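You operate a simulated robot arm through the tools that you are given. There is no shell and no other tool.

Carry out the task below with a simulated robot arm. There is one attempt and no reset: what you move stays moved.

JOB
Raise the aerials, scan, and set the receiver to the clear channel.
Fine: switch on the splitter and the scanner and leave them on; the microphones stay off; boost, mute and fader stay.
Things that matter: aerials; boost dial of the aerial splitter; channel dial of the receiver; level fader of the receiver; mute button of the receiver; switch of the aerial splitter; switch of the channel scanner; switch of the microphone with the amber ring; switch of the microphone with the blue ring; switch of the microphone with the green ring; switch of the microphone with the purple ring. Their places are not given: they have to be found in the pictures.

Only the result counts: the job must be done as asked and must still hold three seconds after the hand-in. Knocking over, shifting, dropping, spilling or breaking anything else fails it.

ROBOT AND FRAMES
A 6-joint arm with a two-finger gripper, fixed in place. Base frame: the origin is on the floor under the middle of its stand, x ahead of it, y to its left, z up. Units: m, rad, N and s.
With the tool pointing down near the work surface it reaches from about 0.1 to 0.92 m from the base axis. Its first joint turns from -2.897 to 2.897 rad. Payload 3.43 kg.
The tool frame sits at the grasp point between the pads (the TCP): z along the fingers, y along the line on which they close. The tips reach 0.02 m beyond it. The gripper opens to 0.19 m; its body begins 0.248 m behind the TCP.
Orientation is told as [roll, pitch, yaw] about the base's x, y, z axes, in that order, counted from this pose: with the fingers straight down and closing along the base's y, the tool's x points along the base's -x, its y along +y and its z along -z.

CONTROLS
- The arm moves only by the tool step_arm. Its argument "targets" is one flat list of numbers, 6 for each row, row after row: the shift along the tool's x, y, z in m, then the turn, a rotation vector about the tool's x, y, z in rad. In form: [dx, dy, dz, rx, ry, rz, dx, dy, dz, rx, ry, rz, ...]. A call has 1 to 20 rows; each row is the pose to reach, as a shift and turn from the pose commanded when the call began, along the tool's axes at that moment. "grip" is the gripper command, from -1 (shut) to 1 (fully open), values between in proportion, set as the call begins (left out, the last holds). Rows are played at 5 a second. More than 0.05 m and 0.15 rad between two rows, or a gripper value outside its range, and nothing of the call is played. Where a pose cannot be reached the arm comes as near as it can. A force on the tool above 40 N (or 10 N above the force at the start of the call, whichever is more), or a blocked arm, ends the call early, and 0.2 s more pass. The fingers move at their own pace (about 0.153 m/s each) and stop on an object; they squeeze with about 28 N. The grip force told is the motor's: it shows also when the fingers shut on nothing. Time passes only in rows, and 0.2 s behind the last, so rows that repeat a pose let the fingers close. The reply holds the time, the measured pose of the TCP, the force on the tool along the base axes, the opening and the grip force, in the units named above and with some noise, with the torque about the TCP (base axes, N m) and any sound that the robot's microphone picked up.
- Cameras (640 x 400 px; columns grow to the right, rows downward): "scene" is fixed at [0.2195, 0.6501, 1.2082]; the picture's right is [-0.70, -0.71, 0.00], its down [-0.31, 0.31, -0.90] and it looks along [0.64, -0.63, -0.44] (base axes); focal length 318 px, centre (320, 200). "wrist" rides on the gripper at [0.07, -0.008, -0.288] in the tool frame; the picture's right is [0.12, 0.99, 0.00], its down [-0.96, 0.12, -0.25] and it looks along [-0.24, 0.03, 0.97] (tool axes); focal length 261 px, centre (320, 200).
- camera(camera): a new picture of that camera. It takes no simulated time.
- lift_body(by): moves the trunk up (or, below 0, down) by that many m; the arm rides with it, the base frame stays. It gives what a move gives, with no picture.
- measure_at(camera, pixels): for up to 12 pixels [column, row] of the newest picture of that camera ("zoom" is the newest enlarged one), the place [x, y, z] in the base frame of the surface seen there, good to about 0.003 m. It takes no simulated time.
- inspect(camera, box): a new picture of the part [left, top, right, bottom] of that camera's present view, enlarged. It takes no simulated time.
- hand_in(): hands the job in; it is judged then, once.

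Leave the gripper open and the arm clear of the work at the hand-in unless told otherwise.

The tools are called after "Request:" as name(argument=value, ...) on one line, values as JSON. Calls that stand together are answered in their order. step_arm: Moves the arm, as the interface text tells. Its arguments: {"type":"object","properties":{"targets":{"type":"array"},"grip":{"type":"number"}},"required":["targets"]} The other tools are called the same way: lift_body (by) moves the trunk up or down; camera (camera) takes a picture; measure_at (camera, pixels) gives the place of the surface under pixels of a picture; inspect (camera, box) takes an enlarged picture of a part of a camera's view; hand_in () hands the job in.

At the start:

```text
time: 0.0
tcp_pos: [0.6114, 0.3075, 1.0852]
tcp_rot: [-0.001, -0.001, 0.0]
ft_force: [-0.4, -0.4, -0.2]
wrist_torque: [0.01, -0.01, -0.01]
grip_width: 0.1897
finger_force: 0.1
trunk travel left (down, up): [-0.3, 0.14]
```

scene: 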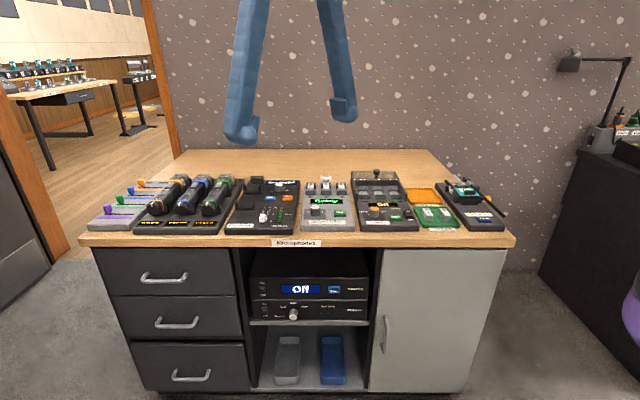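
wrist: 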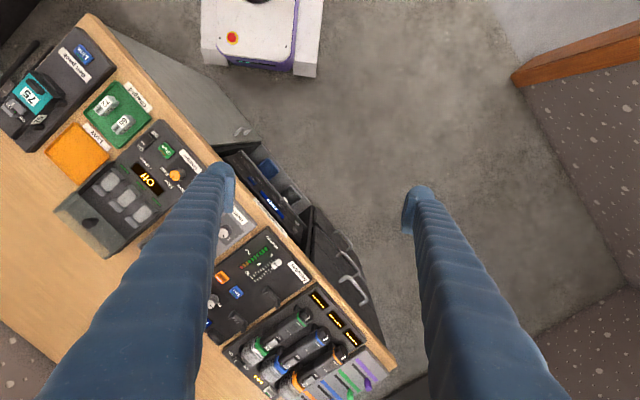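

I see a bench with several devices along the front edge in the scene picture (rows 170-235). I'll enlarge parts of the scene view to read them.

Request:
inspect(camera="scene", box=[80, 160, 240, 260])

Request:
inspect(camera="scene", box=[220, 160, 380, 260])

Request:
inspect(camera="scene", box=[360, 160, 520, 260])

Request:
inspect(camera="scene", box=[230, 240, 390, 340])

Request:
inspect(camera="wrist", box=[180, 200, 400, 400])

Request:
inspect(camera="wrist", box=[0, 20, 240, 260])

```text
4.00 times, centred on (160, 210) of scene
```

zoom: 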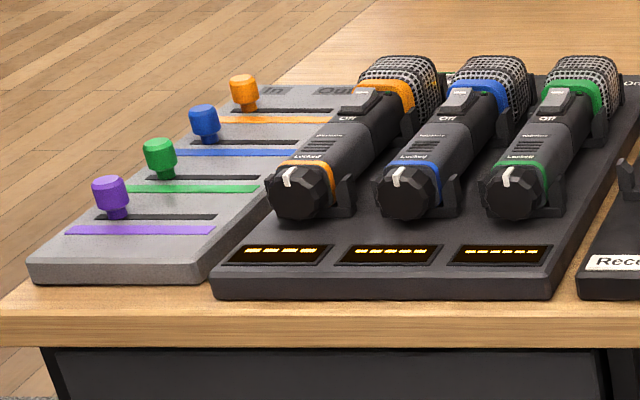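

```text
4.00 times, centred on (300, 210) of scene
```

zoom: 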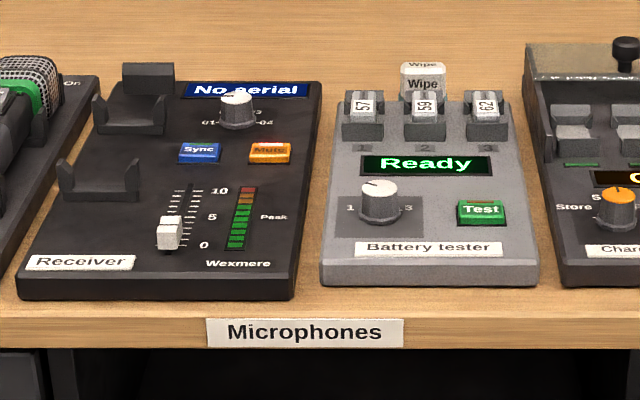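

```text
4.00 times, centred on (440, 210) of scene
```

zoom: 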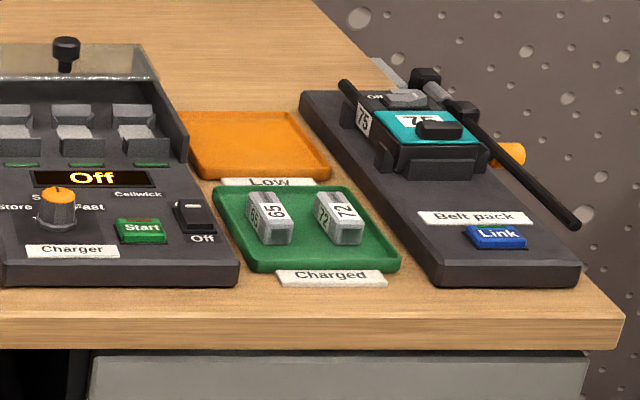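

```text
4.00 times, centred on (310, 290) of scene
```

zoom: 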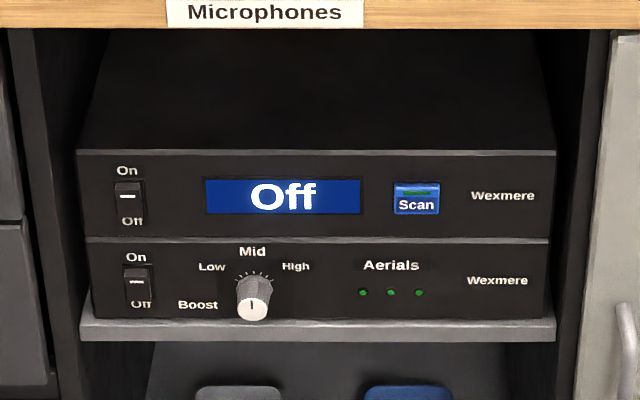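

```text
2.00 times, centred on (290, 300) of wrist
```

zoom: 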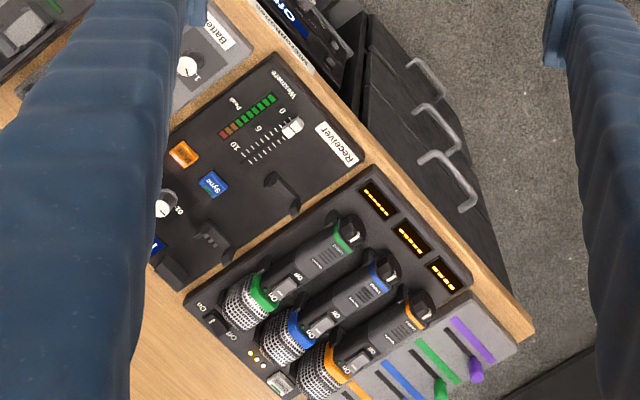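

```text
1.67 times, centred on (120, 140) of wrist
```

zoom: 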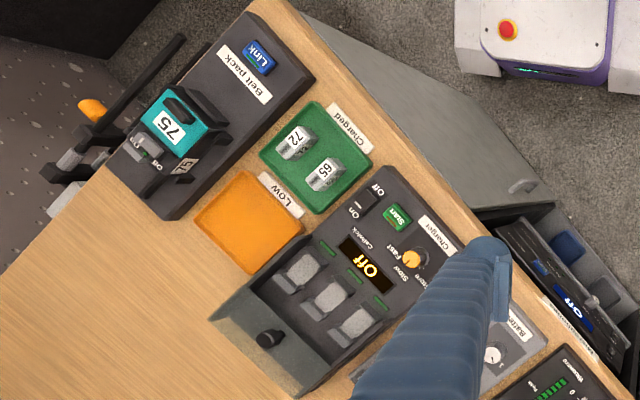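

The splitter (lower unit, with Boost and Aerials LEDs) and the scanner (upper, "Off" and "Scan") are on the shelf under the bench. I'll measure the key places in the scene view, starting with a fresh picture.

Request:
camera(camera="scene")

Request:
inspect(camera="scene", box=[440, 165, 520, 215])

Request:
inspect(camera="wrist", box=[0, 20, 96, 150])

Request:
measure_at(camera="scene", pixels=[[263, 284], [264, 311], [300, 289], [334, 289], [293, 315], [279, 187], [262, 217], [282, 199], [287, 199], [165, 222], [325, 236], [510, 240]])

```text
taken
```

scene: 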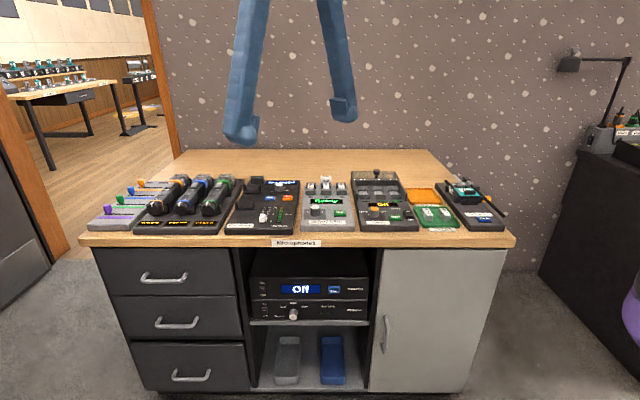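

```text
8.00 times, centred on (480, 190) of scene
```

zoom: 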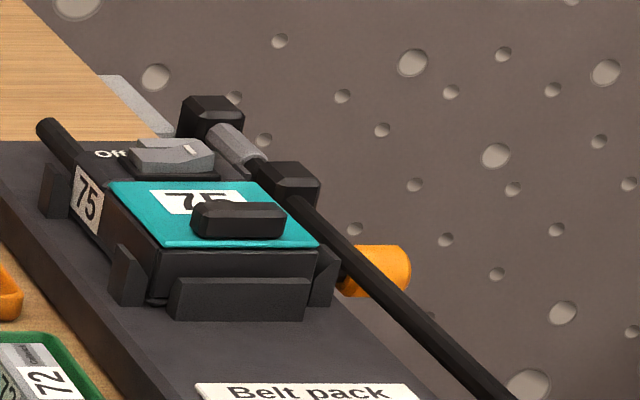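

```text
3.08 times, centred on (48, 85) of wrist
```

zoom: 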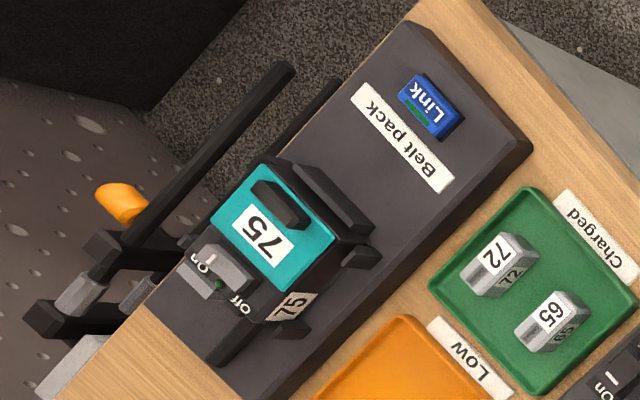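

```text
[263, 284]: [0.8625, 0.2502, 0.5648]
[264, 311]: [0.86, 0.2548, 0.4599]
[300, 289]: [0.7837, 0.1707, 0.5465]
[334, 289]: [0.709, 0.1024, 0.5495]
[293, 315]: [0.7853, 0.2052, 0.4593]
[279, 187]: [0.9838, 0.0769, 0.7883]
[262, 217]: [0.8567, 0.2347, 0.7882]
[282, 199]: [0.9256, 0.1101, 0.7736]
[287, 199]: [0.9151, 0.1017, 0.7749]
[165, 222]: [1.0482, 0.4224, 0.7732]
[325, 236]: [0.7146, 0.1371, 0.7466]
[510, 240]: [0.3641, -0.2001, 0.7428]
```

The newest zoom shows the folded aerials (two black rods with a hinge, crossbar and an orange handle) beyond the belt pack. I'll measure those points.

Request:
measure_at(camera="zoom", pixels=[[285, 72], [210, 165], [150, 222], [122, 205], [100, 195], [105, 265], [85, 292], [45, 310], [70, 370], [330, 90], [130, 290], [160, 250]])

Request:
inspect(camera="scene", box=[460, 170, 540, 240])

```text
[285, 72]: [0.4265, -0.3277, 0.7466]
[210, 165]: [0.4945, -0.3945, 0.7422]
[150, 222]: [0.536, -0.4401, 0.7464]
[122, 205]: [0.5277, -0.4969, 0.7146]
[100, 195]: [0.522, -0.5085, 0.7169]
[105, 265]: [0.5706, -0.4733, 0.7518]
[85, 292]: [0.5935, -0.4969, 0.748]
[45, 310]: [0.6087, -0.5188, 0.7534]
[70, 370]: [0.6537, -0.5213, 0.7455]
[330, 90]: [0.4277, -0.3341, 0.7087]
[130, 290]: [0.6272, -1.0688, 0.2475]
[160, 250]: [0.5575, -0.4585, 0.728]
```

```text
5.71 times, centred on (500, 205) of scene
```

zoom: 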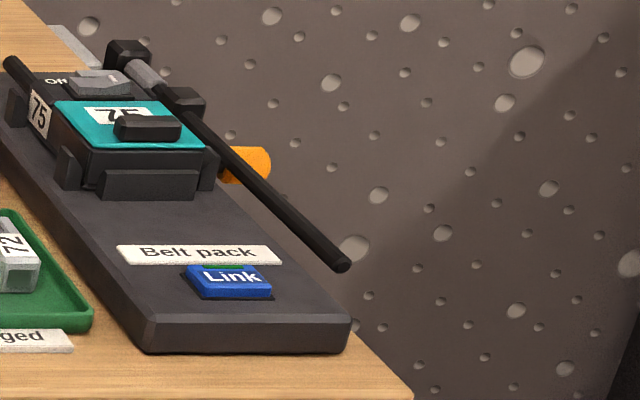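

The aerials are two stacked rods along the right end of the bench (x≈0.43–0.6, y≈-0.33 to -0.52, z≈0.71–0.75) with an orange handle at about (0.524, -0.503, 0.716). I'll move the arm high above them for a closer look with the wrist camera.

Request:
step_arm(targets=[0.012, -0.047, 0, 0, 0, 0, 0.024, -0.094, 0, 0, 0, 0, 0.036, -0.141, 0, 0, 0, 0, 0.048, -0.188, 0, 0, 0, 0, 0.06, -0.235, 0, 0, 0, 0, 0.072, -0.282, 0, 0, 0, 0, 0.084, -0.329, 0, 0, 0, 0, 0.096, -0.376, 0, 0, 0, 0, 0.108, -0.423, 0, 0, 0, 0, 0.12, -0.47, 0, 0, 0, 0, 0.132, -0.517, 0, 0, 0, 0, 0.144, -0.564, 0, 0, 0, 0, 0.156, -0.611, 0, 0, 0, 0, 0.168, -0.658, 0, 0, 0, 0], grip=-1)

Request:
camera(camera="wrist")

Request:
camera(camera="scene")

```text
time: 3.0
tcp_pos: [0.4429, -0.3504, 1.0843]
tcp_rot: [0.0, 0.0, -0.001]
ft_force: [0.1, 0.3, -0.1]
wrist_torque: [0.05, -0.01, 0.01]
grip_width: 0.0
finger_force: 28.2
trunk travel left (down, up): [-0.3, 0.14]
```

```text
taken
```

wrist: 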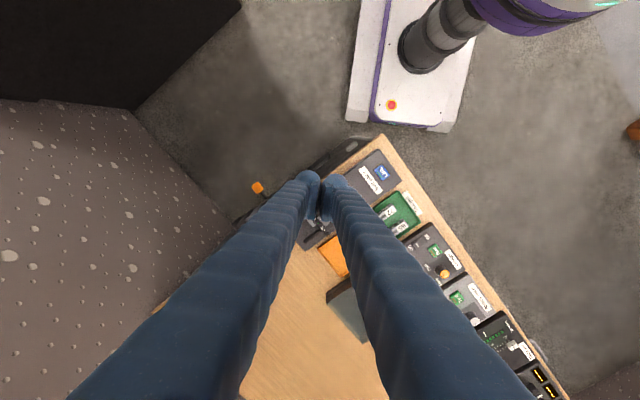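

```text
taken
```

scene: 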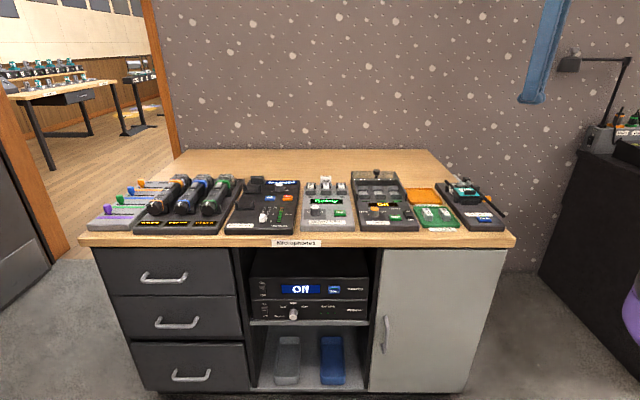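

I'll enlarge the area around the orange handle in the wrist view (258,188) and measure.

Request:
inspect(camera="wrist", box=[220, 130, 380, 250])

Request:
measure_at(camera="wrist", pixels=[[256, 187], [260, 192], [265, 197], [245, 218], [355, 143], [318, 170]])

```text
3.33 times, centred on (300, 190) of wrist
```

zoom: 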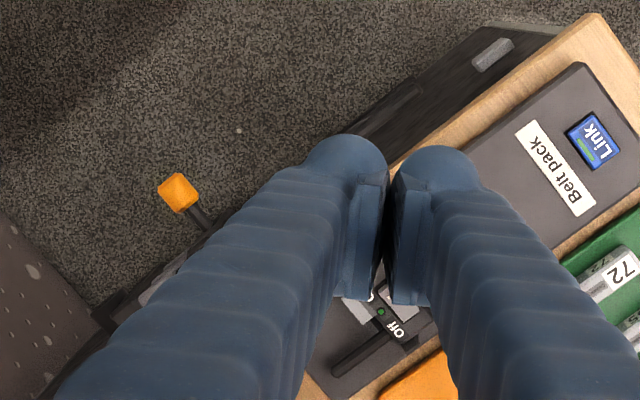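

```text
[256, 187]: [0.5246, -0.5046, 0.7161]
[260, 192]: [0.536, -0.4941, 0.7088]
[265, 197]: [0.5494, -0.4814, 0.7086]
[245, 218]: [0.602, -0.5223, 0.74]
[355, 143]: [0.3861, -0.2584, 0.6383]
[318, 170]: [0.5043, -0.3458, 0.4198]
```

The closed fingers hide most of it. I'll turn the tool to face the bench end squarely (yaw −0.803) and back off, with the gripper opened, then pitch it forward for an oblique view.

Request:
step_arm(targets=[0.0278, -0.0015, 0.014, 0, 0, 0.1338, 0.0557, -0.003, 0.028, 0, 0, 0.2677, 0.0835, -0.0045, 0.042, 0, 0, 0.4015, 0.1113, -0.006, 0.056, 0, 0, 0.5353, 0.1392, -0.0075, 0.07, 0, 0, 0.6692, 0.167, -0.009, 0.084, 0, 0, 0.803], grip=1)

Request:
step_arm(targets=[0, 0, 0, 0, -0.131, 0, 0, 0, 0, 0, -0.262, 0, 0, 0, 0, 0, -0.393, 0, 0, 0, 0, 0, -0.524, 0, 0, 0, 0, 0, -0.655, 0, 0, 0, 0, 0, -0.785, 0])

Request:
camera(camera="wrist")

Request:
camera(camera="scene")

```text
time: 4.4
tcp_pos: [0.2733, -0.3607, 1.0019]
tcp_rot: [0.001, 0.003, -0.806]
ft_force: [-1.0, -0.4, 0.1]
wrist_torque: [0.0, -0.02, 0.01]
grip_width: 0.19
finger_force: 0.0
trunk travel left (down, up): [-0.3, 0.14]
```

```text
time: 6.0
tcp_pos: [0.4725, -0.3469, 1.0408]
tcp_rot: [0.385, -0.481, -0.781]
ft_force: [-1.0, -0.7, 0.4]
wrist_torque: [0.06, -0.05, 0.01]
grip_width: 0.1901
finger_force: 0.1
out of reach, approached as far as the arm can: row 2, 3, 4, 5, 6
trunk travel left (down, up): [-0.3, 0.14]
stopped in row 6: the arm was blocked; the commanded pose is now the measured one
```

```text
taken
```

wrist: 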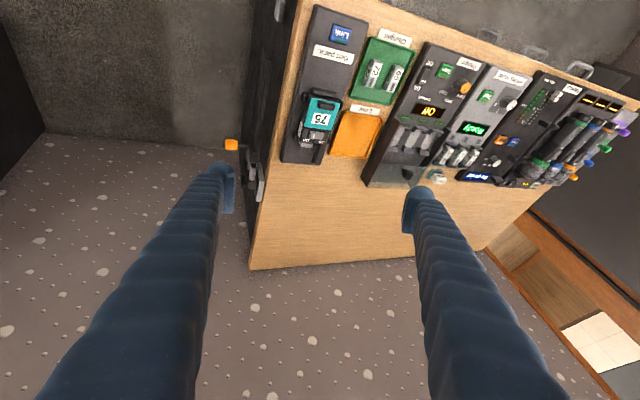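

```text
taken
```

scene: 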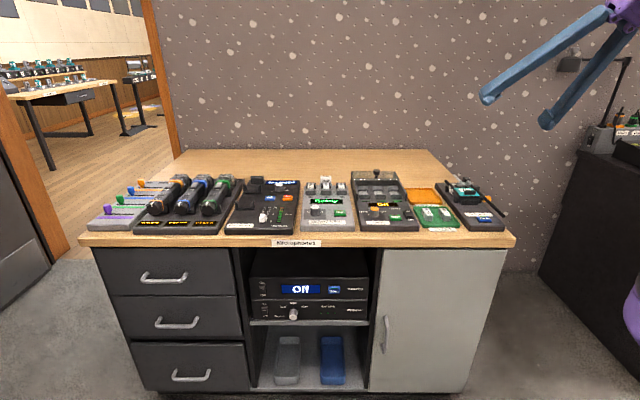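

The arm cannot pitch that much so close in; it stopped at a partly tilted pose, which is fine for looking. I'll enlarge the aerial region (wrist around (240,170)) and the receiver/other devices.

Request:
inspect(camera="wrist", box=[200, 100, 300, 220])

Request:
inspect(camera="wrist", box=[440, 60, 640, 200])

```text
3.33 times, centred on (250, 160) of wrist
```

zoom: 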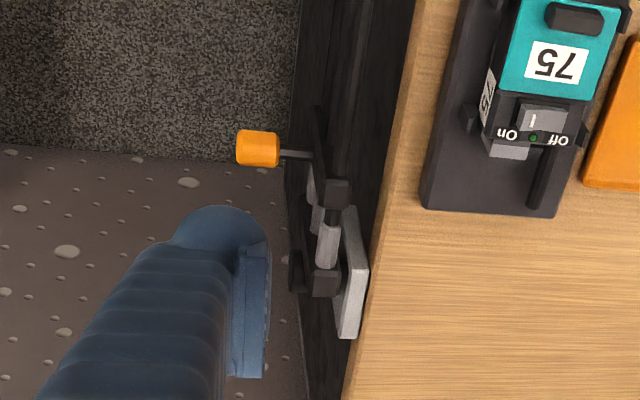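

```text
2.86 times, centred on (540, 130) of wrist
```

zoom: 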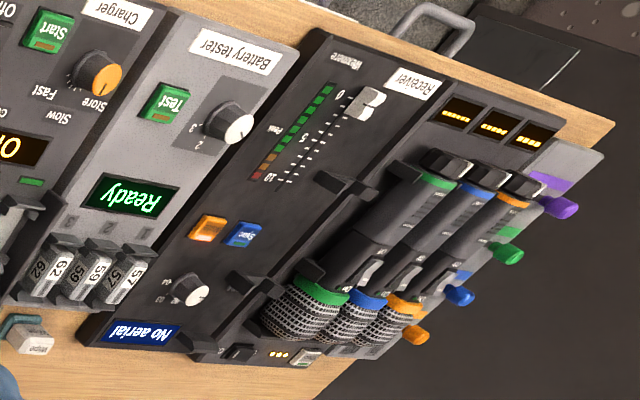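

I'll enlarge the aerials further and measure the parts there.

Request:
inspect(camera="wrist", box=[225, 110, 285, 210])

Request:
measure_at(camera="zoom", pixels=[[262, 178], [290, 180], [300, 182], [325, 185], [332, 160], [345, 235], [330, 270], [330, 310], [365, 300], [322, 258], [310, 215], [300, 300]])

```text
4.00 times, centred on (255, 160) of wrist
```

zoom: 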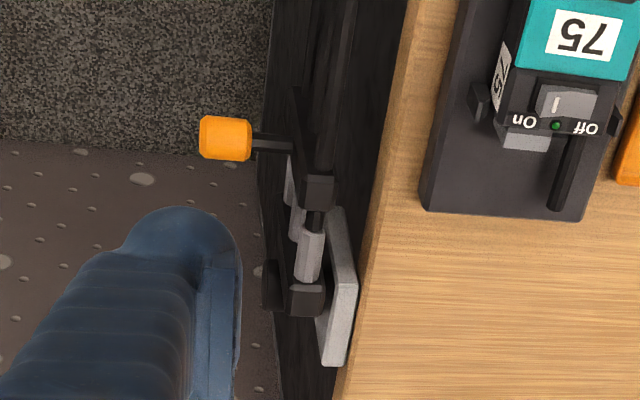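

```text
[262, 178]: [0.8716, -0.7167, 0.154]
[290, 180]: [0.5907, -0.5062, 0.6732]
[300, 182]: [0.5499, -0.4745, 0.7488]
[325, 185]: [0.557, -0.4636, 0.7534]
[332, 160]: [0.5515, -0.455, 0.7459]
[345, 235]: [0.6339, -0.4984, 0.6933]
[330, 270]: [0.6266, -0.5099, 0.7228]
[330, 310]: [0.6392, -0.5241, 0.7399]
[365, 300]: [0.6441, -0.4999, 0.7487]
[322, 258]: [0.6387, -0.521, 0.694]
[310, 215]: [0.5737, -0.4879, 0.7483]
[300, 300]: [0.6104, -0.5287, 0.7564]
```

Three stacked aerials, hinge bar at the back, link bar with an orange knob on its side at about (0.525,-0.502,0.704). Before moving on I'll measure the bench front edge and device fronts to get the bench's exact angle.

Request:
measure_at(camera="scene", pixels=[[90, 237], [150, 238], [220, 240], [350, 239], [430, 239], [500, 238], [255, 279], [365, 282], [255, 303], [366, 302], [316, 289], [330, 289]])

Request:
inspect(camera="scene", box=[245, 270, 305, 325])

Request:
measure_at(camera="zoom", pixels=[[100, 200], [120, 100]])

```text
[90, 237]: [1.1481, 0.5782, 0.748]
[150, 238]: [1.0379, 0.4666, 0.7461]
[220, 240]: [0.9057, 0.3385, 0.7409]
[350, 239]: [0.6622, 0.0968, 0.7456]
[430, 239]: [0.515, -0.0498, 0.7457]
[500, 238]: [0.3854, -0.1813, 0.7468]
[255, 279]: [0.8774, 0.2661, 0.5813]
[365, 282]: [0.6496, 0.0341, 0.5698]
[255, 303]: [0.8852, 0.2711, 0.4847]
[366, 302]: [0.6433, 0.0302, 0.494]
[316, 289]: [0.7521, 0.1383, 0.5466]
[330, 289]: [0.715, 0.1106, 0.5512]
```

```text
7.27 times, centred on (275, 298) of scene
```

zoom: 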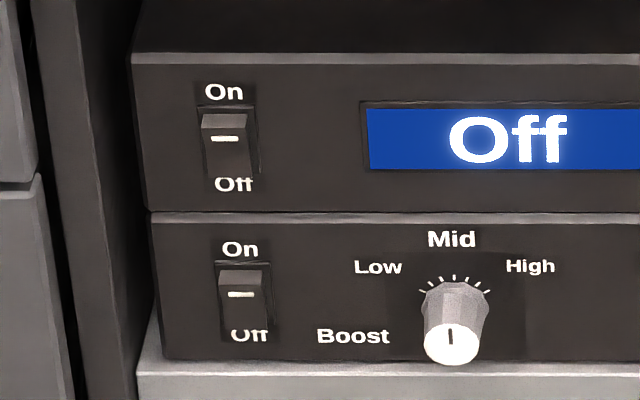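

```text
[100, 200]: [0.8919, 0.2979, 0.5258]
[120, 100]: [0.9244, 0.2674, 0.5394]
```

The bench is turned exactly 45°: its front edge runs along (0.707,0.707) and depth along (0.707,-0.707). The rockers of both units have "On" on top. First I return the tool to pointing straight down in place.

Request:
step_arm(targets=[0, 0, 0, 0.0755, 0.095, 0.01852, 0, 0, 0, 0.151, 0.19, 0.03704, 0, 0, 0, 0.2265, 0.285, 0.05556, 0, 0, 0, 0.302, 0.38, 0.07408, 0, 0, 0, 0.3775, 0.475, 0.0926])

```text
time: 7.4
tcp_pos: [0.5164, -0.306, 1.0435]
tcp_rot: [0.139, -0.016, -0.669]
ft_force: [0.2, 0.0, -0.2]
wrist_torque: [0.03, -0.05, -0.04]
grip_width: 0.1897
finger_force: 0.0
out of reach, approached as far as the arm can: row 3
trunk travel left (down, up): [-0.3, 0.14]
stopped in row 5: the arm was blocked; the commanded pose is now the measured one
```

It stopped a bit short with a small remaining roll. I'll undo the rest of the roll.

Request:
step_arm(targets=[0, 0, 0, 0.07, 0.008, 0, 0, 0, 0, 0.139, 0.016, 0, 0, 0, 0, 0.139, 0.016, 0])

```text
time: 8.2
tcp_pos: [0.5158, -0.3046, 1.0438]
tcp_rot: [0.0, 0.001, -0.668]
ft_force: [0.0, -0.8, 0.3]
wrist_torque: [-0.02, -0.04, -0.02]
grip_width: 0.1903
finger_force: 0.0
trunk travel left (down, up): [-0.3, 0.14]
```

Now straight down. I'll move above the orange knob and yaw by +1.453 so the fingers close along the bench depth and the camera sits on the outer side.

Request:
step_arm(targets=[-0.0131, -0.0153, 0.0044, 0, 0, -0.1453, -0.0262, -0.0306, 0.0088, 0, 0, -0.2906, -0.0392, -0.0458, 0.0132, 0, 0, -0.4359, -0.0523, -0.0611, 0.0176, 0, 0, -0.5812, -0.0654, -0.0764, 0.022, 0, 0, -0.7265, -0.0785, -0.0917, 0.0264, 0, 0, -0.8718, -0.0916, -0.107, 0.0308, 0, 0, -1.0171, -0.1046, -0.1222, 0.0352, 0, 0, -1.1624, -0.1177, -0.1375, 0.0396, 0, 0, -1.3077, -0.1308, -0.1528, 0.044, 0, 0, -1.453])

Request:
camera(camera="wrist")

```text
time: 10.4
tcp_pos: [0.5244, -0.5061, 0.9974]
tcp_rot: [0.002, -0.002, 0.788]
ft_force: [-0.2, -0.9, -0.3]
wrist_torque: [-0.01, -0.01, 0.01]
grip_width: 0.19
finger_force: 0.1
trunk travel left (down, up): [-0.3, 0.14]
```

```text
taken
```

wrist: 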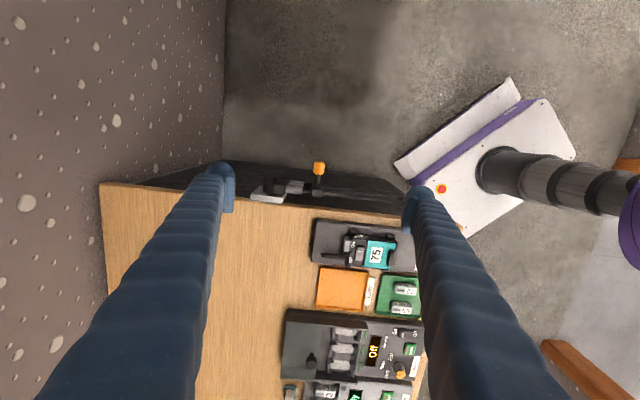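

The knob is at (319,167) between the fingers. I'll enlarge and measure the aerial parts from here.

Request:
inspect(camera="wrist", box=[240, 145, 420, 225])

Request:
measure_at(camera="zoom", pixels=[[281, 106], [281, 120], [270, 120], [292, 120], [281, 150], [281, 175], [200, 175], [160, 200], [130, 210], [330, 185], [500, 185], [215, 180]])

```text
3.56 times, centred on (330, 185) of wrist
```

zoom: 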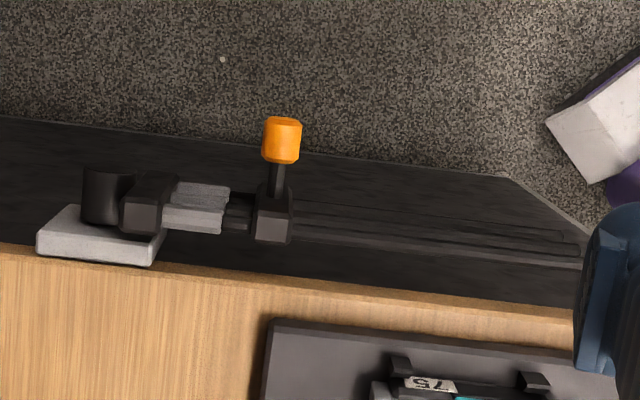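

```text
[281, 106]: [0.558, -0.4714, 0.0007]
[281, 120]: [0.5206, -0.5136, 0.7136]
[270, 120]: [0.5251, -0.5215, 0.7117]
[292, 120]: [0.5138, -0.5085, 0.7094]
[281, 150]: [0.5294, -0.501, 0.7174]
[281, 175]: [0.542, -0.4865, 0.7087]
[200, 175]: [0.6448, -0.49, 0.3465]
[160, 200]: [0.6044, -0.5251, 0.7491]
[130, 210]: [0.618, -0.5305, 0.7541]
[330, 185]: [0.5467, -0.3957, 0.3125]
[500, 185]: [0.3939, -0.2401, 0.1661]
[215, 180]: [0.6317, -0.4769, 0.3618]
```

I'll enlarge the hinge area to see its shaft.

Request:
inspect(camera="wrist", box=[245, 165, 325, 215])

Request:
measure_at(camera="zoom", pixels=[[80, 215], [110, 190], [140, 215], [170, 200], [110, 260], [60, 290], [200, 220], [290, 200], [290, 230], [290, 260], [390, 270], [40, 310]])

```text
8.00 times, centred on (285, 190) of wrist
```

zoom: 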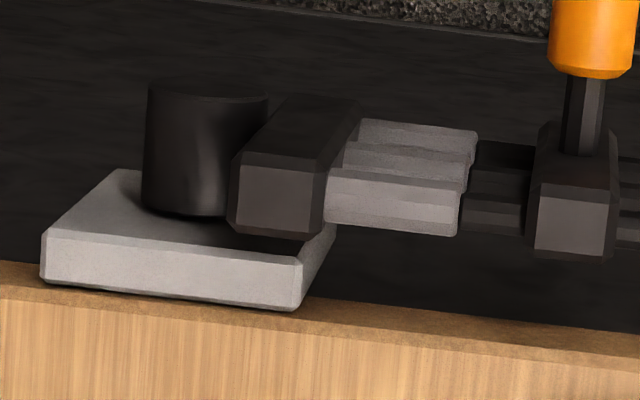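

```text
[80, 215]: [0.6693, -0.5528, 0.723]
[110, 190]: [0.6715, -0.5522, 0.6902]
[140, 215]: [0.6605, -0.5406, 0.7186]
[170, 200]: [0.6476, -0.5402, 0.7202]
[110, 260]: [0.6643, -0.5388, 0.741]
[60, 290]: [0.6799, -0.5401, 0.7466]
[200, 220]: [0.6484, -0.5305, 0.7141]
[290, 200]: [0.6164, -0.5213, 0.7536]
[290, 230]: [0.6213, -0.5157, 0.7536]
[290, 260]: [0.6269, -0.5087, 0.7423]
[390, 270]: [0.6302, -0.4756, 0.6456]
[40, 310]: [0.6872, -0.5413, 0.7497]
```

The hinge is a shaft along the bench edge direction at depth f≈0.832, z≈0.703; the knob (f≈0.729, z≈0.704) swings on a ~0.104 m radius. I'll go down over the knob with the fingers 0.06 m apart.

Request:
step_arm(targets=[0, 0, 0.042, 0, 0, 0, 0, 0, 0.084, 0, 0, 0, 0, 0, 0.126, 0, 0, 0, 0, 0, 0.168, 0, 0, 0, 0, 0, 0.21, 0, 0, 0, 0, 0, 0.24, 0, 0, 0], grip=-0.368)

Request:
inspect(camera="wrist", box=[220, 100, 420, 225])

Request:
inspect(camera="scene", box=[440, 130, 560, 210])

```text
time: 11.8
tcp_pos: [0.5264, -0.5081, 0.7573]
tcp_rot: [0.0, -0.001, 0.785]
ft_force: [-0.7, -0.7, 1.0]
wrist_torque: [-0.01, 0.02, 0.0]
grip_width: 0.0599
finger_force: 0.1
trunk travel left (down, up): [-0.3, 0.14]
```

```text
3.20 times, centred on (320, 162) of wrist
```

zoom: 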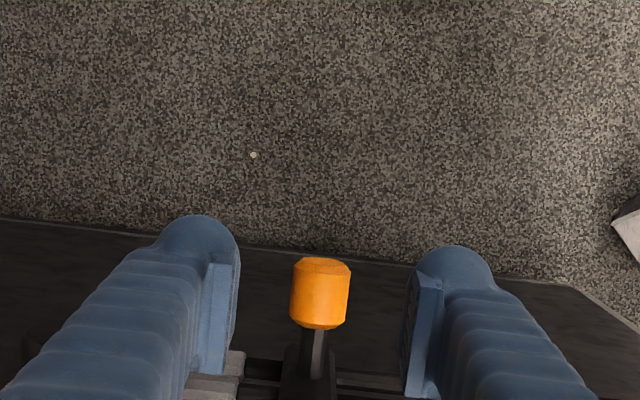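

```text
5.00 times, centred on (500, 170) of scene
```

zoom: 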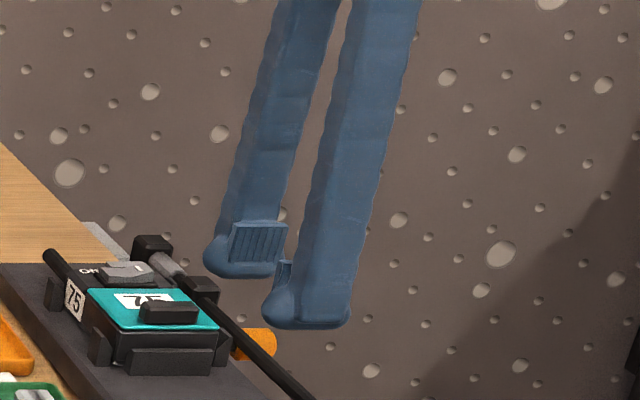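

The knob lies centred between the pads. I'll lower the last 0.052 m and check.

Request:
step_arm(targets=[-0.001, 0, 0.02, 0, 0, 0, -0.002, 0, 0.04, 0, 0, 0, -0.002, 0, 0.052, 0, 0, 0])

Request:
inspect(camera="wrist", box=[220, 120, 420, 245])

Request:
inspect(camera="scene", box=[440, 130, 560, 210])

```text
time: 12.6
tcp_pos: [0.5271, -0.5069, 0.7071]
tcp_rot: [0.0, -0.003, 0.785]
ft_force: [-0.1, -0.3, 1.4]
wrist_torque: [-0.05, 0.0, 0.02]
grip_width: 0.0598
finger_force: 0.1
trunk travel left (down, up): [-0.3, 0.14]
```

```text
3.20 times, centred on (320, 182) of wrist
```

zoom: 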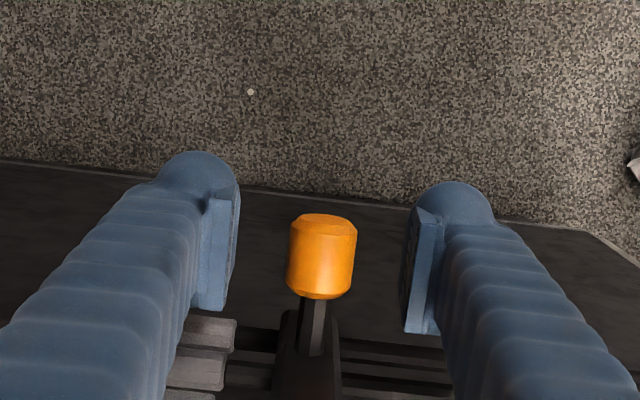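

```text
5.00 times, centred on (500, 170) of scene
```

zoom: 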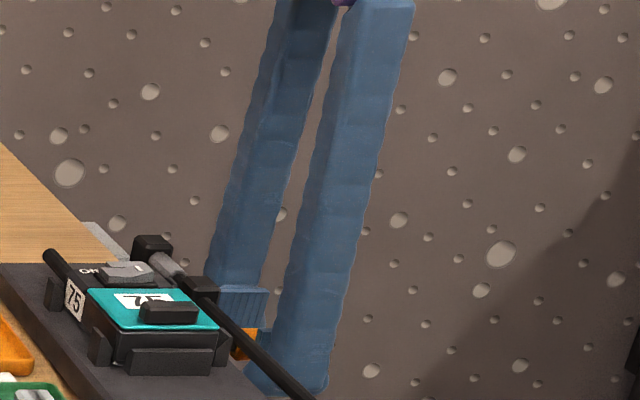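

The knob is between the pads. I close the gripper on it.

Request:
step_arm(targets=[0, 0, 0, 0, 0, 0, 0, 0, 0, 0, 0, 0, 0, 0, 0, 0, 0, 0, 0, 0, 0, 0, 0, 0], grip=-1)

```text
time: 13.6
tcp_pos: [0.527, -0.5057, 0.7057]
tcp_rot: [0.003, -0.003, 0.786]
ft_force: [-3.6, 2.3, -0.5]
wrist_torque: [0.05, 0.02, -0.02]
grip_width: 0.0204
finger_force: 45.2
trunk travel left (down, up): [-0.3, 0.14]
```

Gripped (0.020 m). I lift along the arc: first 20° slowly, watching forces.

Request:
step_arm(targets=[0, -0.0004, -0.0089, 0, 0, 0, 0, -0.0016, -0.0177, 0, 0, 0, 0, -0.0035, -0.0264, 0, 0, 0, 0, -0.0062, -0.0349, 0, 0, 0])

Request:
camera(camera="wrist")

Request:
inspect(camera="scene", box=[440, 130, 560, 210])

```text
time: 14.6
tcp_pos: [0.5312, -0.5102, 0.7407]
tcp_rot: [0.001, -0.004, 0.786]
ft_force: [-2.9, -11.7, -12.7]
wrist_torque: [0.22, 0.42, -0.07]
grip_width: 0.0195
finger_force: 44.5
trunk travel left (down, up): [-0.3, 0.14]
```

```text
taken
```

wrist: 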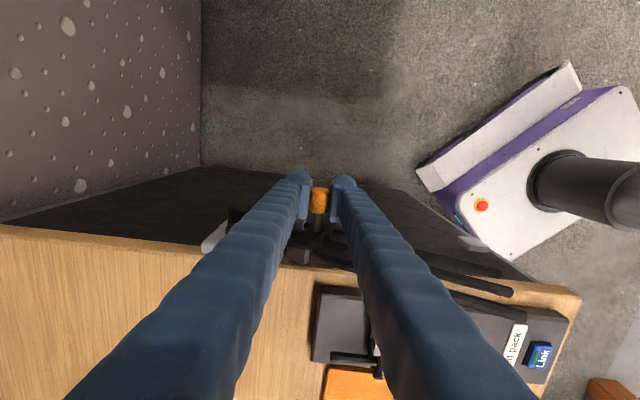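

```text
5.00 times, centred on (500, 170) of scene
```

zoom: 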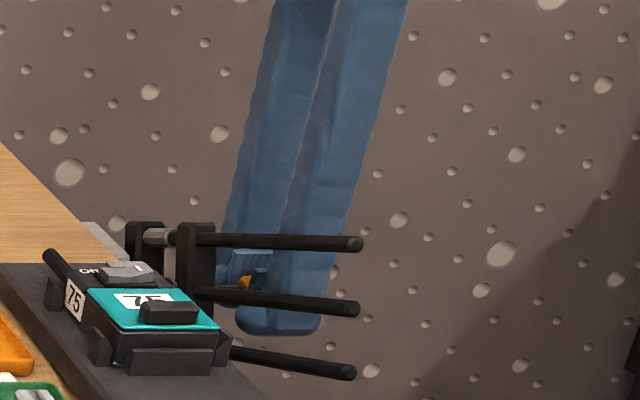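

All three rods are rising together. Forces are modest (~17 N). Continue the arc to about 45°.

Request:
step_arm(targets=[0, -0.0034, -0.0082, 0, 0, 0, 0, -0.0075, -0.0161, 0, 0, 0, 0, -0.0122, -0.0236, 0, 0, 0, 0, -0.0177, -0.0307, 0, 0, 0, 0, -0.0237, -0.0372, 0, 0, 0])

Request:
inspect(camera="scene", box=[440, 110, 560, 210])

```text
time: 15.8
tcp_pos: [0.5497, -0.5263, 0.7778]
tcp_rot: [0.004, -0.002, 0.784]
ft_force: [8.7, -4.6, -22.5]
wrist_torque: [0.36, 0.37, -0.06]
grip_width: 0.0194
finger_force: 45.0
trunk travel left (down, up): [-0.3, 0.14]
```

```text
4.00 times, centred on (500, 160) of scene
```

zoom: 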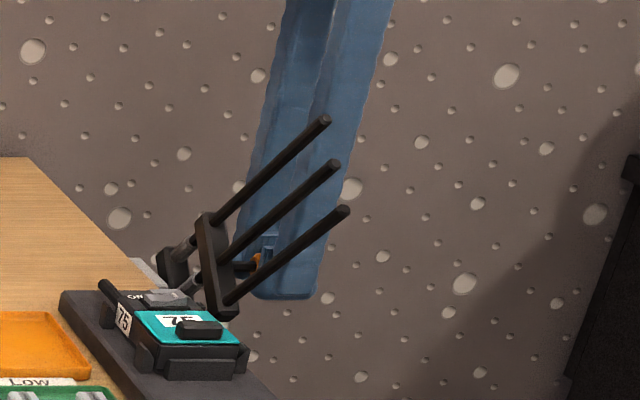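

The pull is toward the hinge (about 22 N), so my radius is slightly too big. I'll measure the rods' present angle in this zoom.

Request:
measure_at(camera="zoom", pixels=[[333, 165], [300, 196], [260, 232], [322, 122], [240, 195], [345, 211], [260, 276], [207, 217], [222, 300], [215, 260], [198, 282], [170, 260]])

```text
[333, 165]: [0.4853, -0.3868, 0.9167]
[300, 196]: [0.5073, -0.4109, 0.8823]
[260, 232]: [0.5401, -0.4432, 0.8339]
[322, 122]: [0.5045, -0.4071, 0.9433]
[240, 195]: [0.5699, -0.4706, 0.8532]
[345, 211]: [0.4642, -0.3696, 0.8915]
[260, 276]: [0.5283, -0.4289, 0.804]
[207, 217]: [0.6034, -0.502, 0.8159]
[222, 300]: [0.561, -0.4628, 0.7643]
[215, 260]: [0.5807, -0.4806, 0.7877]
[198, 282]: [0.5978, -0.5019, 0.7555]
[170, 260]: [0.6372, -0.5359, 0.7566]
```

Rods are at about 45°, matching. I'll shrink the radius slightly and go on to about 70°.

Request:
step_arm(targets=[0, -0.0089, 0.0007, 0, 0, 0, 0, -0.0157, -0.0045, 0, 0, 0, 0, -0.0229, -0.0091, 0, 0, 0, 0, -0.0305, -0.013, 0, 0, 0, 0, -0.0384, -0.0163, 0, 0, 0])

Request:
inspect(camera="scene", box=[440, 110, 560, 210])

```text
time: 16.5
tcp_pos: [0.5559, -0.5339, 0.7869]
tcp_rot: [0.008, -0.002, 0.787]
ft_force: [-5.2, 6.1, 11.7]
wrist_torque: [0.33, -0.13, -0.07]
grip_width: 0.0193
finger_force: 44.9
trunk travel left (down, up): [-0.3, 0.14]
stopped in row 3: the force on the tool passed its limit at 40 N (the readings are from after the stop); the commanded pose is now the measured one
```

```text
4.00 times, centred on (500, 160) of scene
```

zoom: 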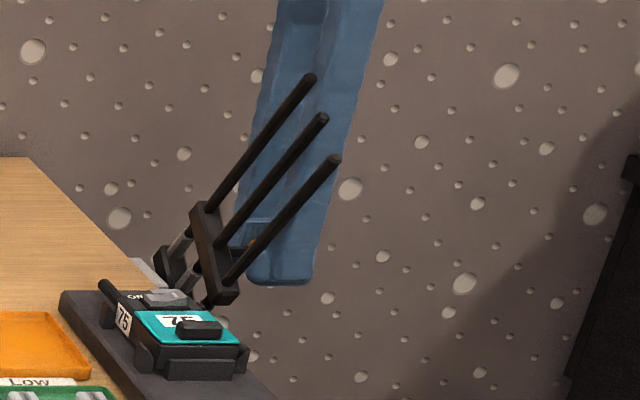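

The move stopped on force. I'll measure the rods' angle now.

Request:
measure_at(camera="zoom", pixels=[[322, 119], [290, 158], [255, 200], [312, 80], [250, 153], [336, 161], [260, 250], [195, 210], [222, 295], [210, 255], [180, 245], [190, 275]])

Request:
camera(camera="wrist")

```text
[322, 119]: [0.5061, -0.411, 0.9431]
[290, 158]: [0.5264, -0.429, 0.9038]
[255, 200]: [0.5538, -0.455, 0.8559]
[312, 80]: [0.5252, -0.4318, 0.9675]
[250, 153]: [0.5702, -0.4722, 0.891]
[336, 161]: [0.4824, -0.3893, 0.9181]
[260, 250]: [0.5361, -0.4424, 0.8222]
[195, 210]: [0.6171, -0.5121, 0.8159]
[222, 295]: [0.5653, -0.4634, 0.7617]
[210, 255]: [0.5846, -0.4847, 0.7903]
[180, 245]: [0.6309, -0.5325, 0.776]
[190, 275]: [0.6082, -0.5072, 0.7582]
```

```text
taken
```

wrist: 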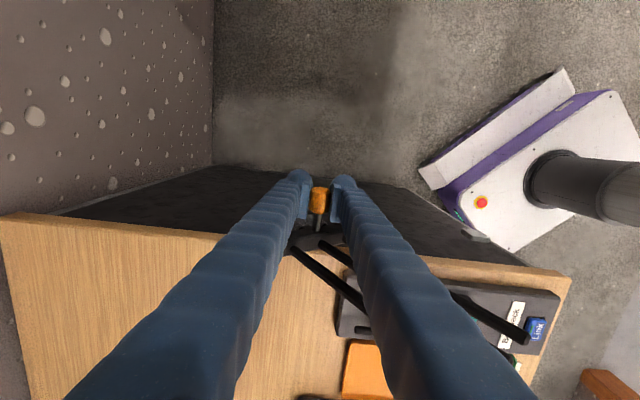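

Rods stand at ~52°. The tight grip forces the path too strictly, so I'll loosen to a 0.030 m cage (the front finger then pushes the knob back and it can slide freely).

Request:
step_arm(targets=[0, 0, 0, 0, 0, 0, 0, 0, 0, 0, 0, 0], grip=-0.684)

Request:
inspect(camera="scene", box=[440, 110, 560, 210])

Request:
inspect(camera="wrist", box=[240, 140, 400, 260])

```text
time: 17.1
tcp_pos: [0.5577, -0.5363, 0.7843]
tcp_rot: [0.008, -0.001, 0.786]
ft_force: [-0.9, 0.0, 0.8]
wrist_torque: [-0.01, 0.01, 0.02]
grip_width: 0.03
finger_force: 0.1
trunk travel left (down, up): [-0.3, 0.14]
```

```text
4.00 times, centred on (500, 160) of scene
```

zoom: 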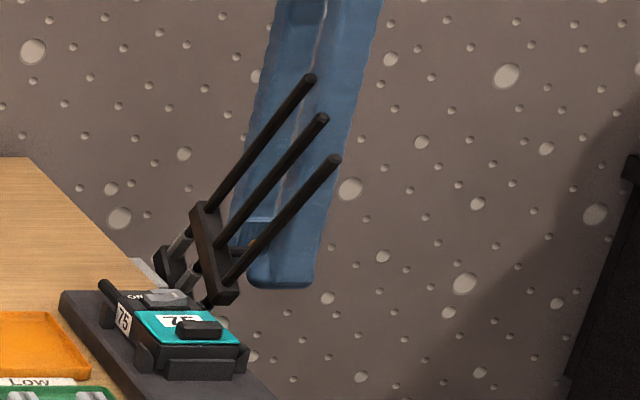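

```text
3.33 times, centred on (320, 200) of wrist
```

zoom: 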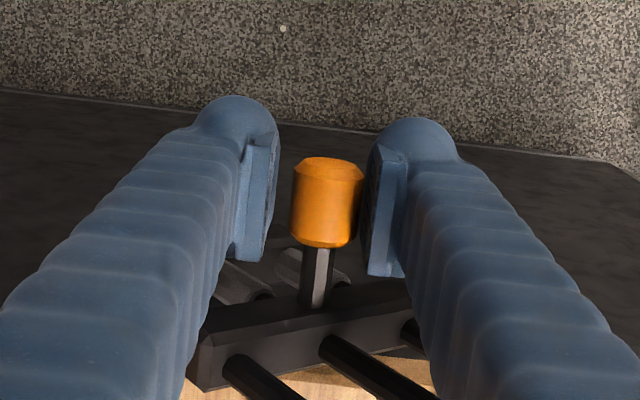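

The frame holds by friction at ~52°, and the knob sits in the cage against the front finger. I'll push it back along the arc to about 77°.

Request:
step_arm(targets=[0, -0.0053, -0.0059, 0, 0, 0, 0, -0.0131, -0.0105, 0, 0, 0, 0, -0.0213, -0.0144, 0, 0, 0, 0, -0.0298, -0.0176, 0, 0, 0, 0, -0.0385, -0.02, 0, 0, 0])

Request:
inspect(camera="scene", box=[440, 110, 560, 210])

Request:
inspect(camera="wrist", box=[240, 140, 400, 260])

```text
time: 18.3
tcp_pos: [0.5845, -0.5627, 0.8046]
tcp_rot: [0.007, -0.002, 0.786]
ft_force: [-3.5, 3.1, 0.7]
wrist_torque: [0.02, -0.04, 0.01]
grip_width: 0.0328
finger_force: 2.2
trunk travel left (down, up): [-0.3, 0.14]
```

```text
4.00 times, centred on (500, 160) of scene
```

zoom: 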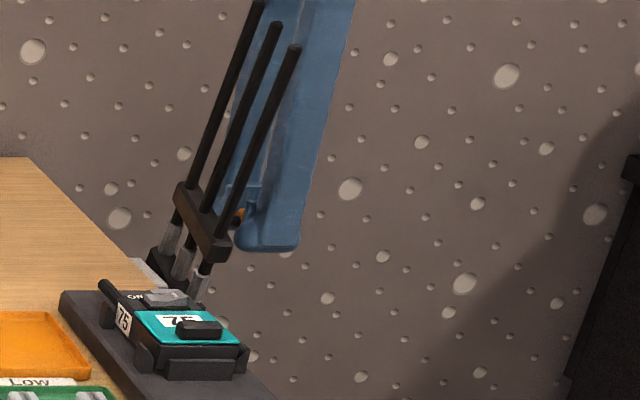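

```text
3.33 times, centred on (320, 200) of wrist
```

zoom: 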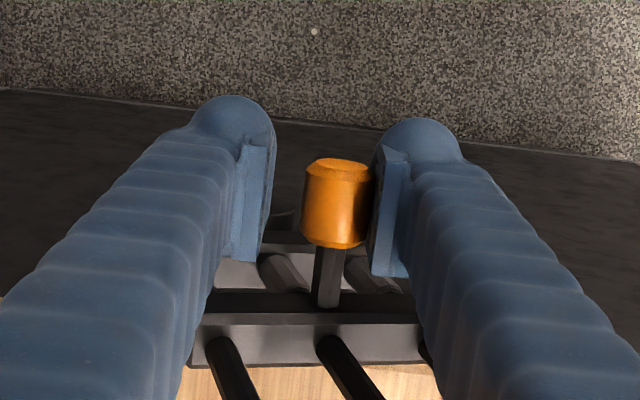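

Working well, now ~75°. Continue to ~90°.

Request:
step_arm(targets=[0, -0.0053, -0.001, 0, 0, 0, 0, -0.0098, -0.0016, 0, 0, 0, 0, -0.0145, -0.002, 0, 0, 0, 0, -0.0189, -0.0023, 0, 0, 0])

Request:
inspect(camera="scene", box=[440, 90, 560, 210])

Request:
inspect(camera="wrist", box=[240, 140, 400, 260])

```text
time: 19.3
tcp_pos: [0.5985, -0.5769, 0.8065]
tcp_rot: [0.006, -0.001, 0.784]
ft_force: [-2.6, 1.9, 0.5]
wrist_torque: [0.0, -0.03, 0.02]
grip_width: 0.0315
finger_force: 1.8
trunk travel left (down, up): [-0.3, 0.14]
```

```text
3.33 times, centred on (500, 150) of scene
```

zoom: 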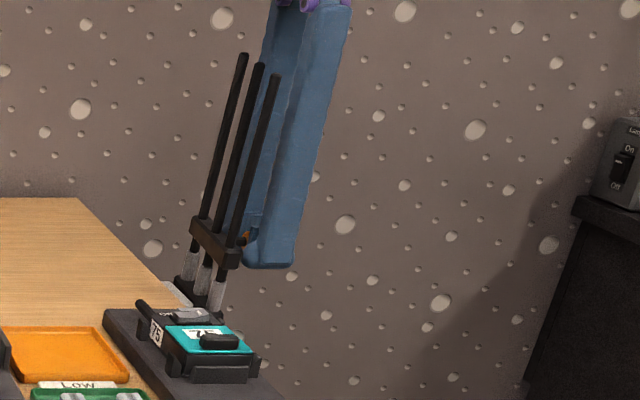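

```text
3.33 times, centred on (320, 200) of wrist
```

zoom: 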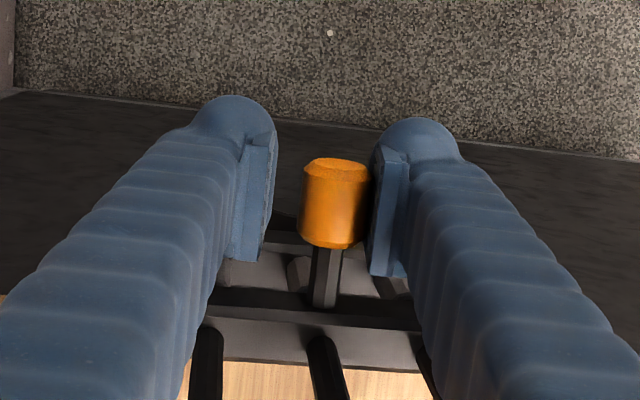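

I'll measure how upright the rods are.

Request:
inspect(camera="scene", box=[440, 90, 560, 210])

Request:
measure_at(camera="zoom", pixels=[[242, 62], [222, 140], [208, 200], [259, 70], [240, 140], [222, 215], [275, 82], [256, 150], [239, 220]])

```text
3.33 times, centred on (500, 150) of scene
```

zoom: 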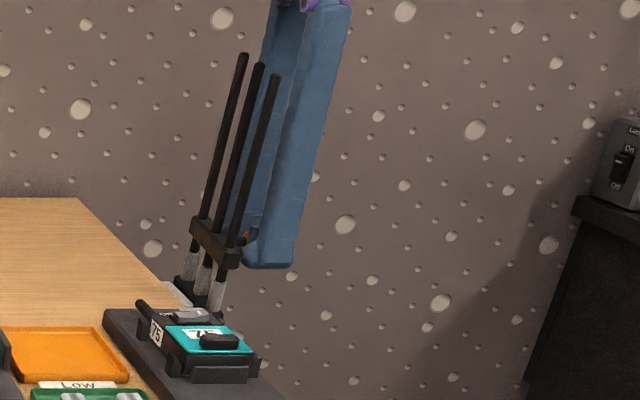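

```text
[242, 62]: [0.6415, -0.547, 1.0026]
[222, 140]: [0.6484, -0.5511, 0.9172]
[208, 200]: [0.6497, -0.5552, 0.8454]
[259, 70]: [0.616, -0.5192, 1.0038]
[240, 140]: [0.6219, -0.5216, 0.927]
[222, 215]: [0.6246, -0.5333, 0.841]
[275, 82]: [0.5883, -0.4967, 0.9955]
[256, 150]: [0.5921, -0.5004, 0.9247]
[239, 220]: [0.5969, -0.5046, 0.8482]
```

Rods are at ~85.5°. I'll push a little further to reach the stop, in small steps.

Request:
step_arm(targets=[0, -0.004, -0.0003, 0, 0, 0, 0, -0.008, -0.0003, 0, 0, 0])

Request:
inspect(camera="scene", box=[440, 90, 560, 210])

Request:
measure_at(camera="zoom", pixels=[[242, 62], [210, 195], [259, 70], [224, 210], [275, 82], [240, 220]])

```text
time: 19.9
tcp_pos: [0.6032, -0.5825, 0.8064]
tcp_rot: [0.009, -0.003, 0.784]
ft_force: [-2.1, 1.6, 0.2]
wrist_torque: [0.0, 0.03, -0.01]
grip_width: 0.031
finger_force: 0.8
trunk travel left (down, up): [-0.3, 0.14]
```

```text
3.33 times, centred on (500, 150) of scene
```

zoom: 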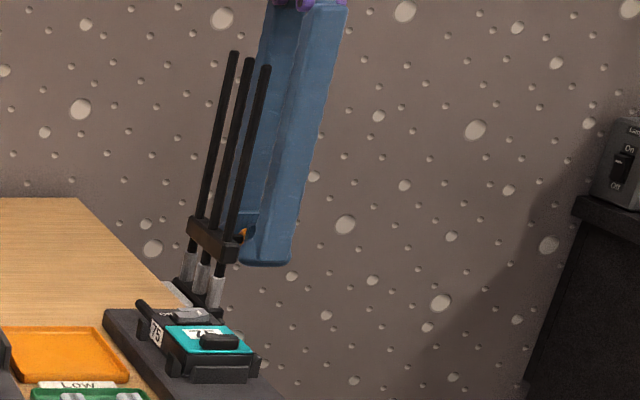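

```text
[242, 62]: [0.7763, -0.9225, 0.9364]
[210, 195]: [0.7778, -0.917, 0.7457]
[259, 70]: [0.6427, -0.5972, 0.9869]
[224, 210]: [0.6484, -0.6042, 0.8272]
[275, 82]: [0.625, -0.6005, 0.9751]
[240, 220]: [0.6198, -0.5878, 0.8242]
```

I'll measure on the rods' new pixel positions.

Request:
measure_at(camera="zoom", pixels=[[234, 58], [217, 130], [202, 195], [249, 65], [230, 145], [216, 210], [265, 75], [249, 140], [233, 210]])

```text
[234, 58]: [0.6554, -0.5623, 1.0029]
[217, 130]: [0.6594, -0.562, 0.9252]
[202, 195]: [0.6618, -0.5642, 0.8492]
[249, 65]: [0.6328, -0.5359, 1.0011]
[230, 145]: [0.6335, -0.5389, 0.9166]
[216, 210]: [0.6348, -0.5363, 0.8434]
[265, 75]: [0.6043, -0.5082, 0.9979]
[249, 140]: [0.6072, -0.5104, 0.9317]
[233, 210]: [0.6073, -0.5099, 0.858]
```

About 88.6° now with no stop felt yet. A few more millimetres.

Request:
step_arm(targets=[0, -0.003, 0, 0, 0, 0, 0, -0.006, 0, 0, 0, 0])

Request:
inspect(camera="scene", box=[440, 90, 560, 210])

Request:
inspect(camera="scene", box=[245, 270, 385, 325])

```text
time: 20.5
tcp_pos: [0.6068, -0.5855, 0.807]
tcp_rot: [0.009, -0.001, 0.784]
ft_force: [-9.8, 6.4, 3.1]
wrist_torque: [0.04, -0.02, 0.1]
grip_width: 0.0366
finger_force: 5.9
trunk travel left (down, up): [-0.3, 0.14]
```

```text
3.33 times, centred on (500, 150) of scene
```

zoom: 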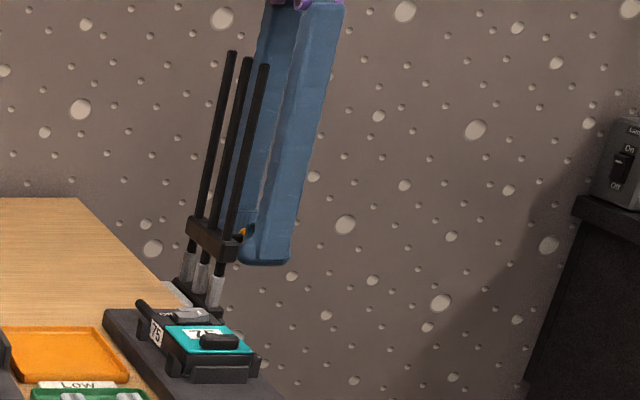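

```text
4.57 times, centred on (315, 298) of scene
```

zoom: 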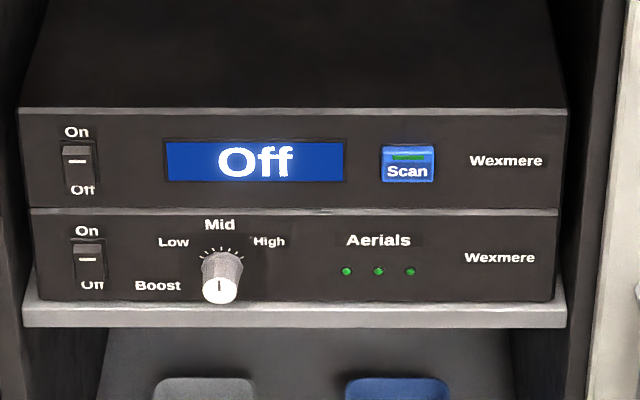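

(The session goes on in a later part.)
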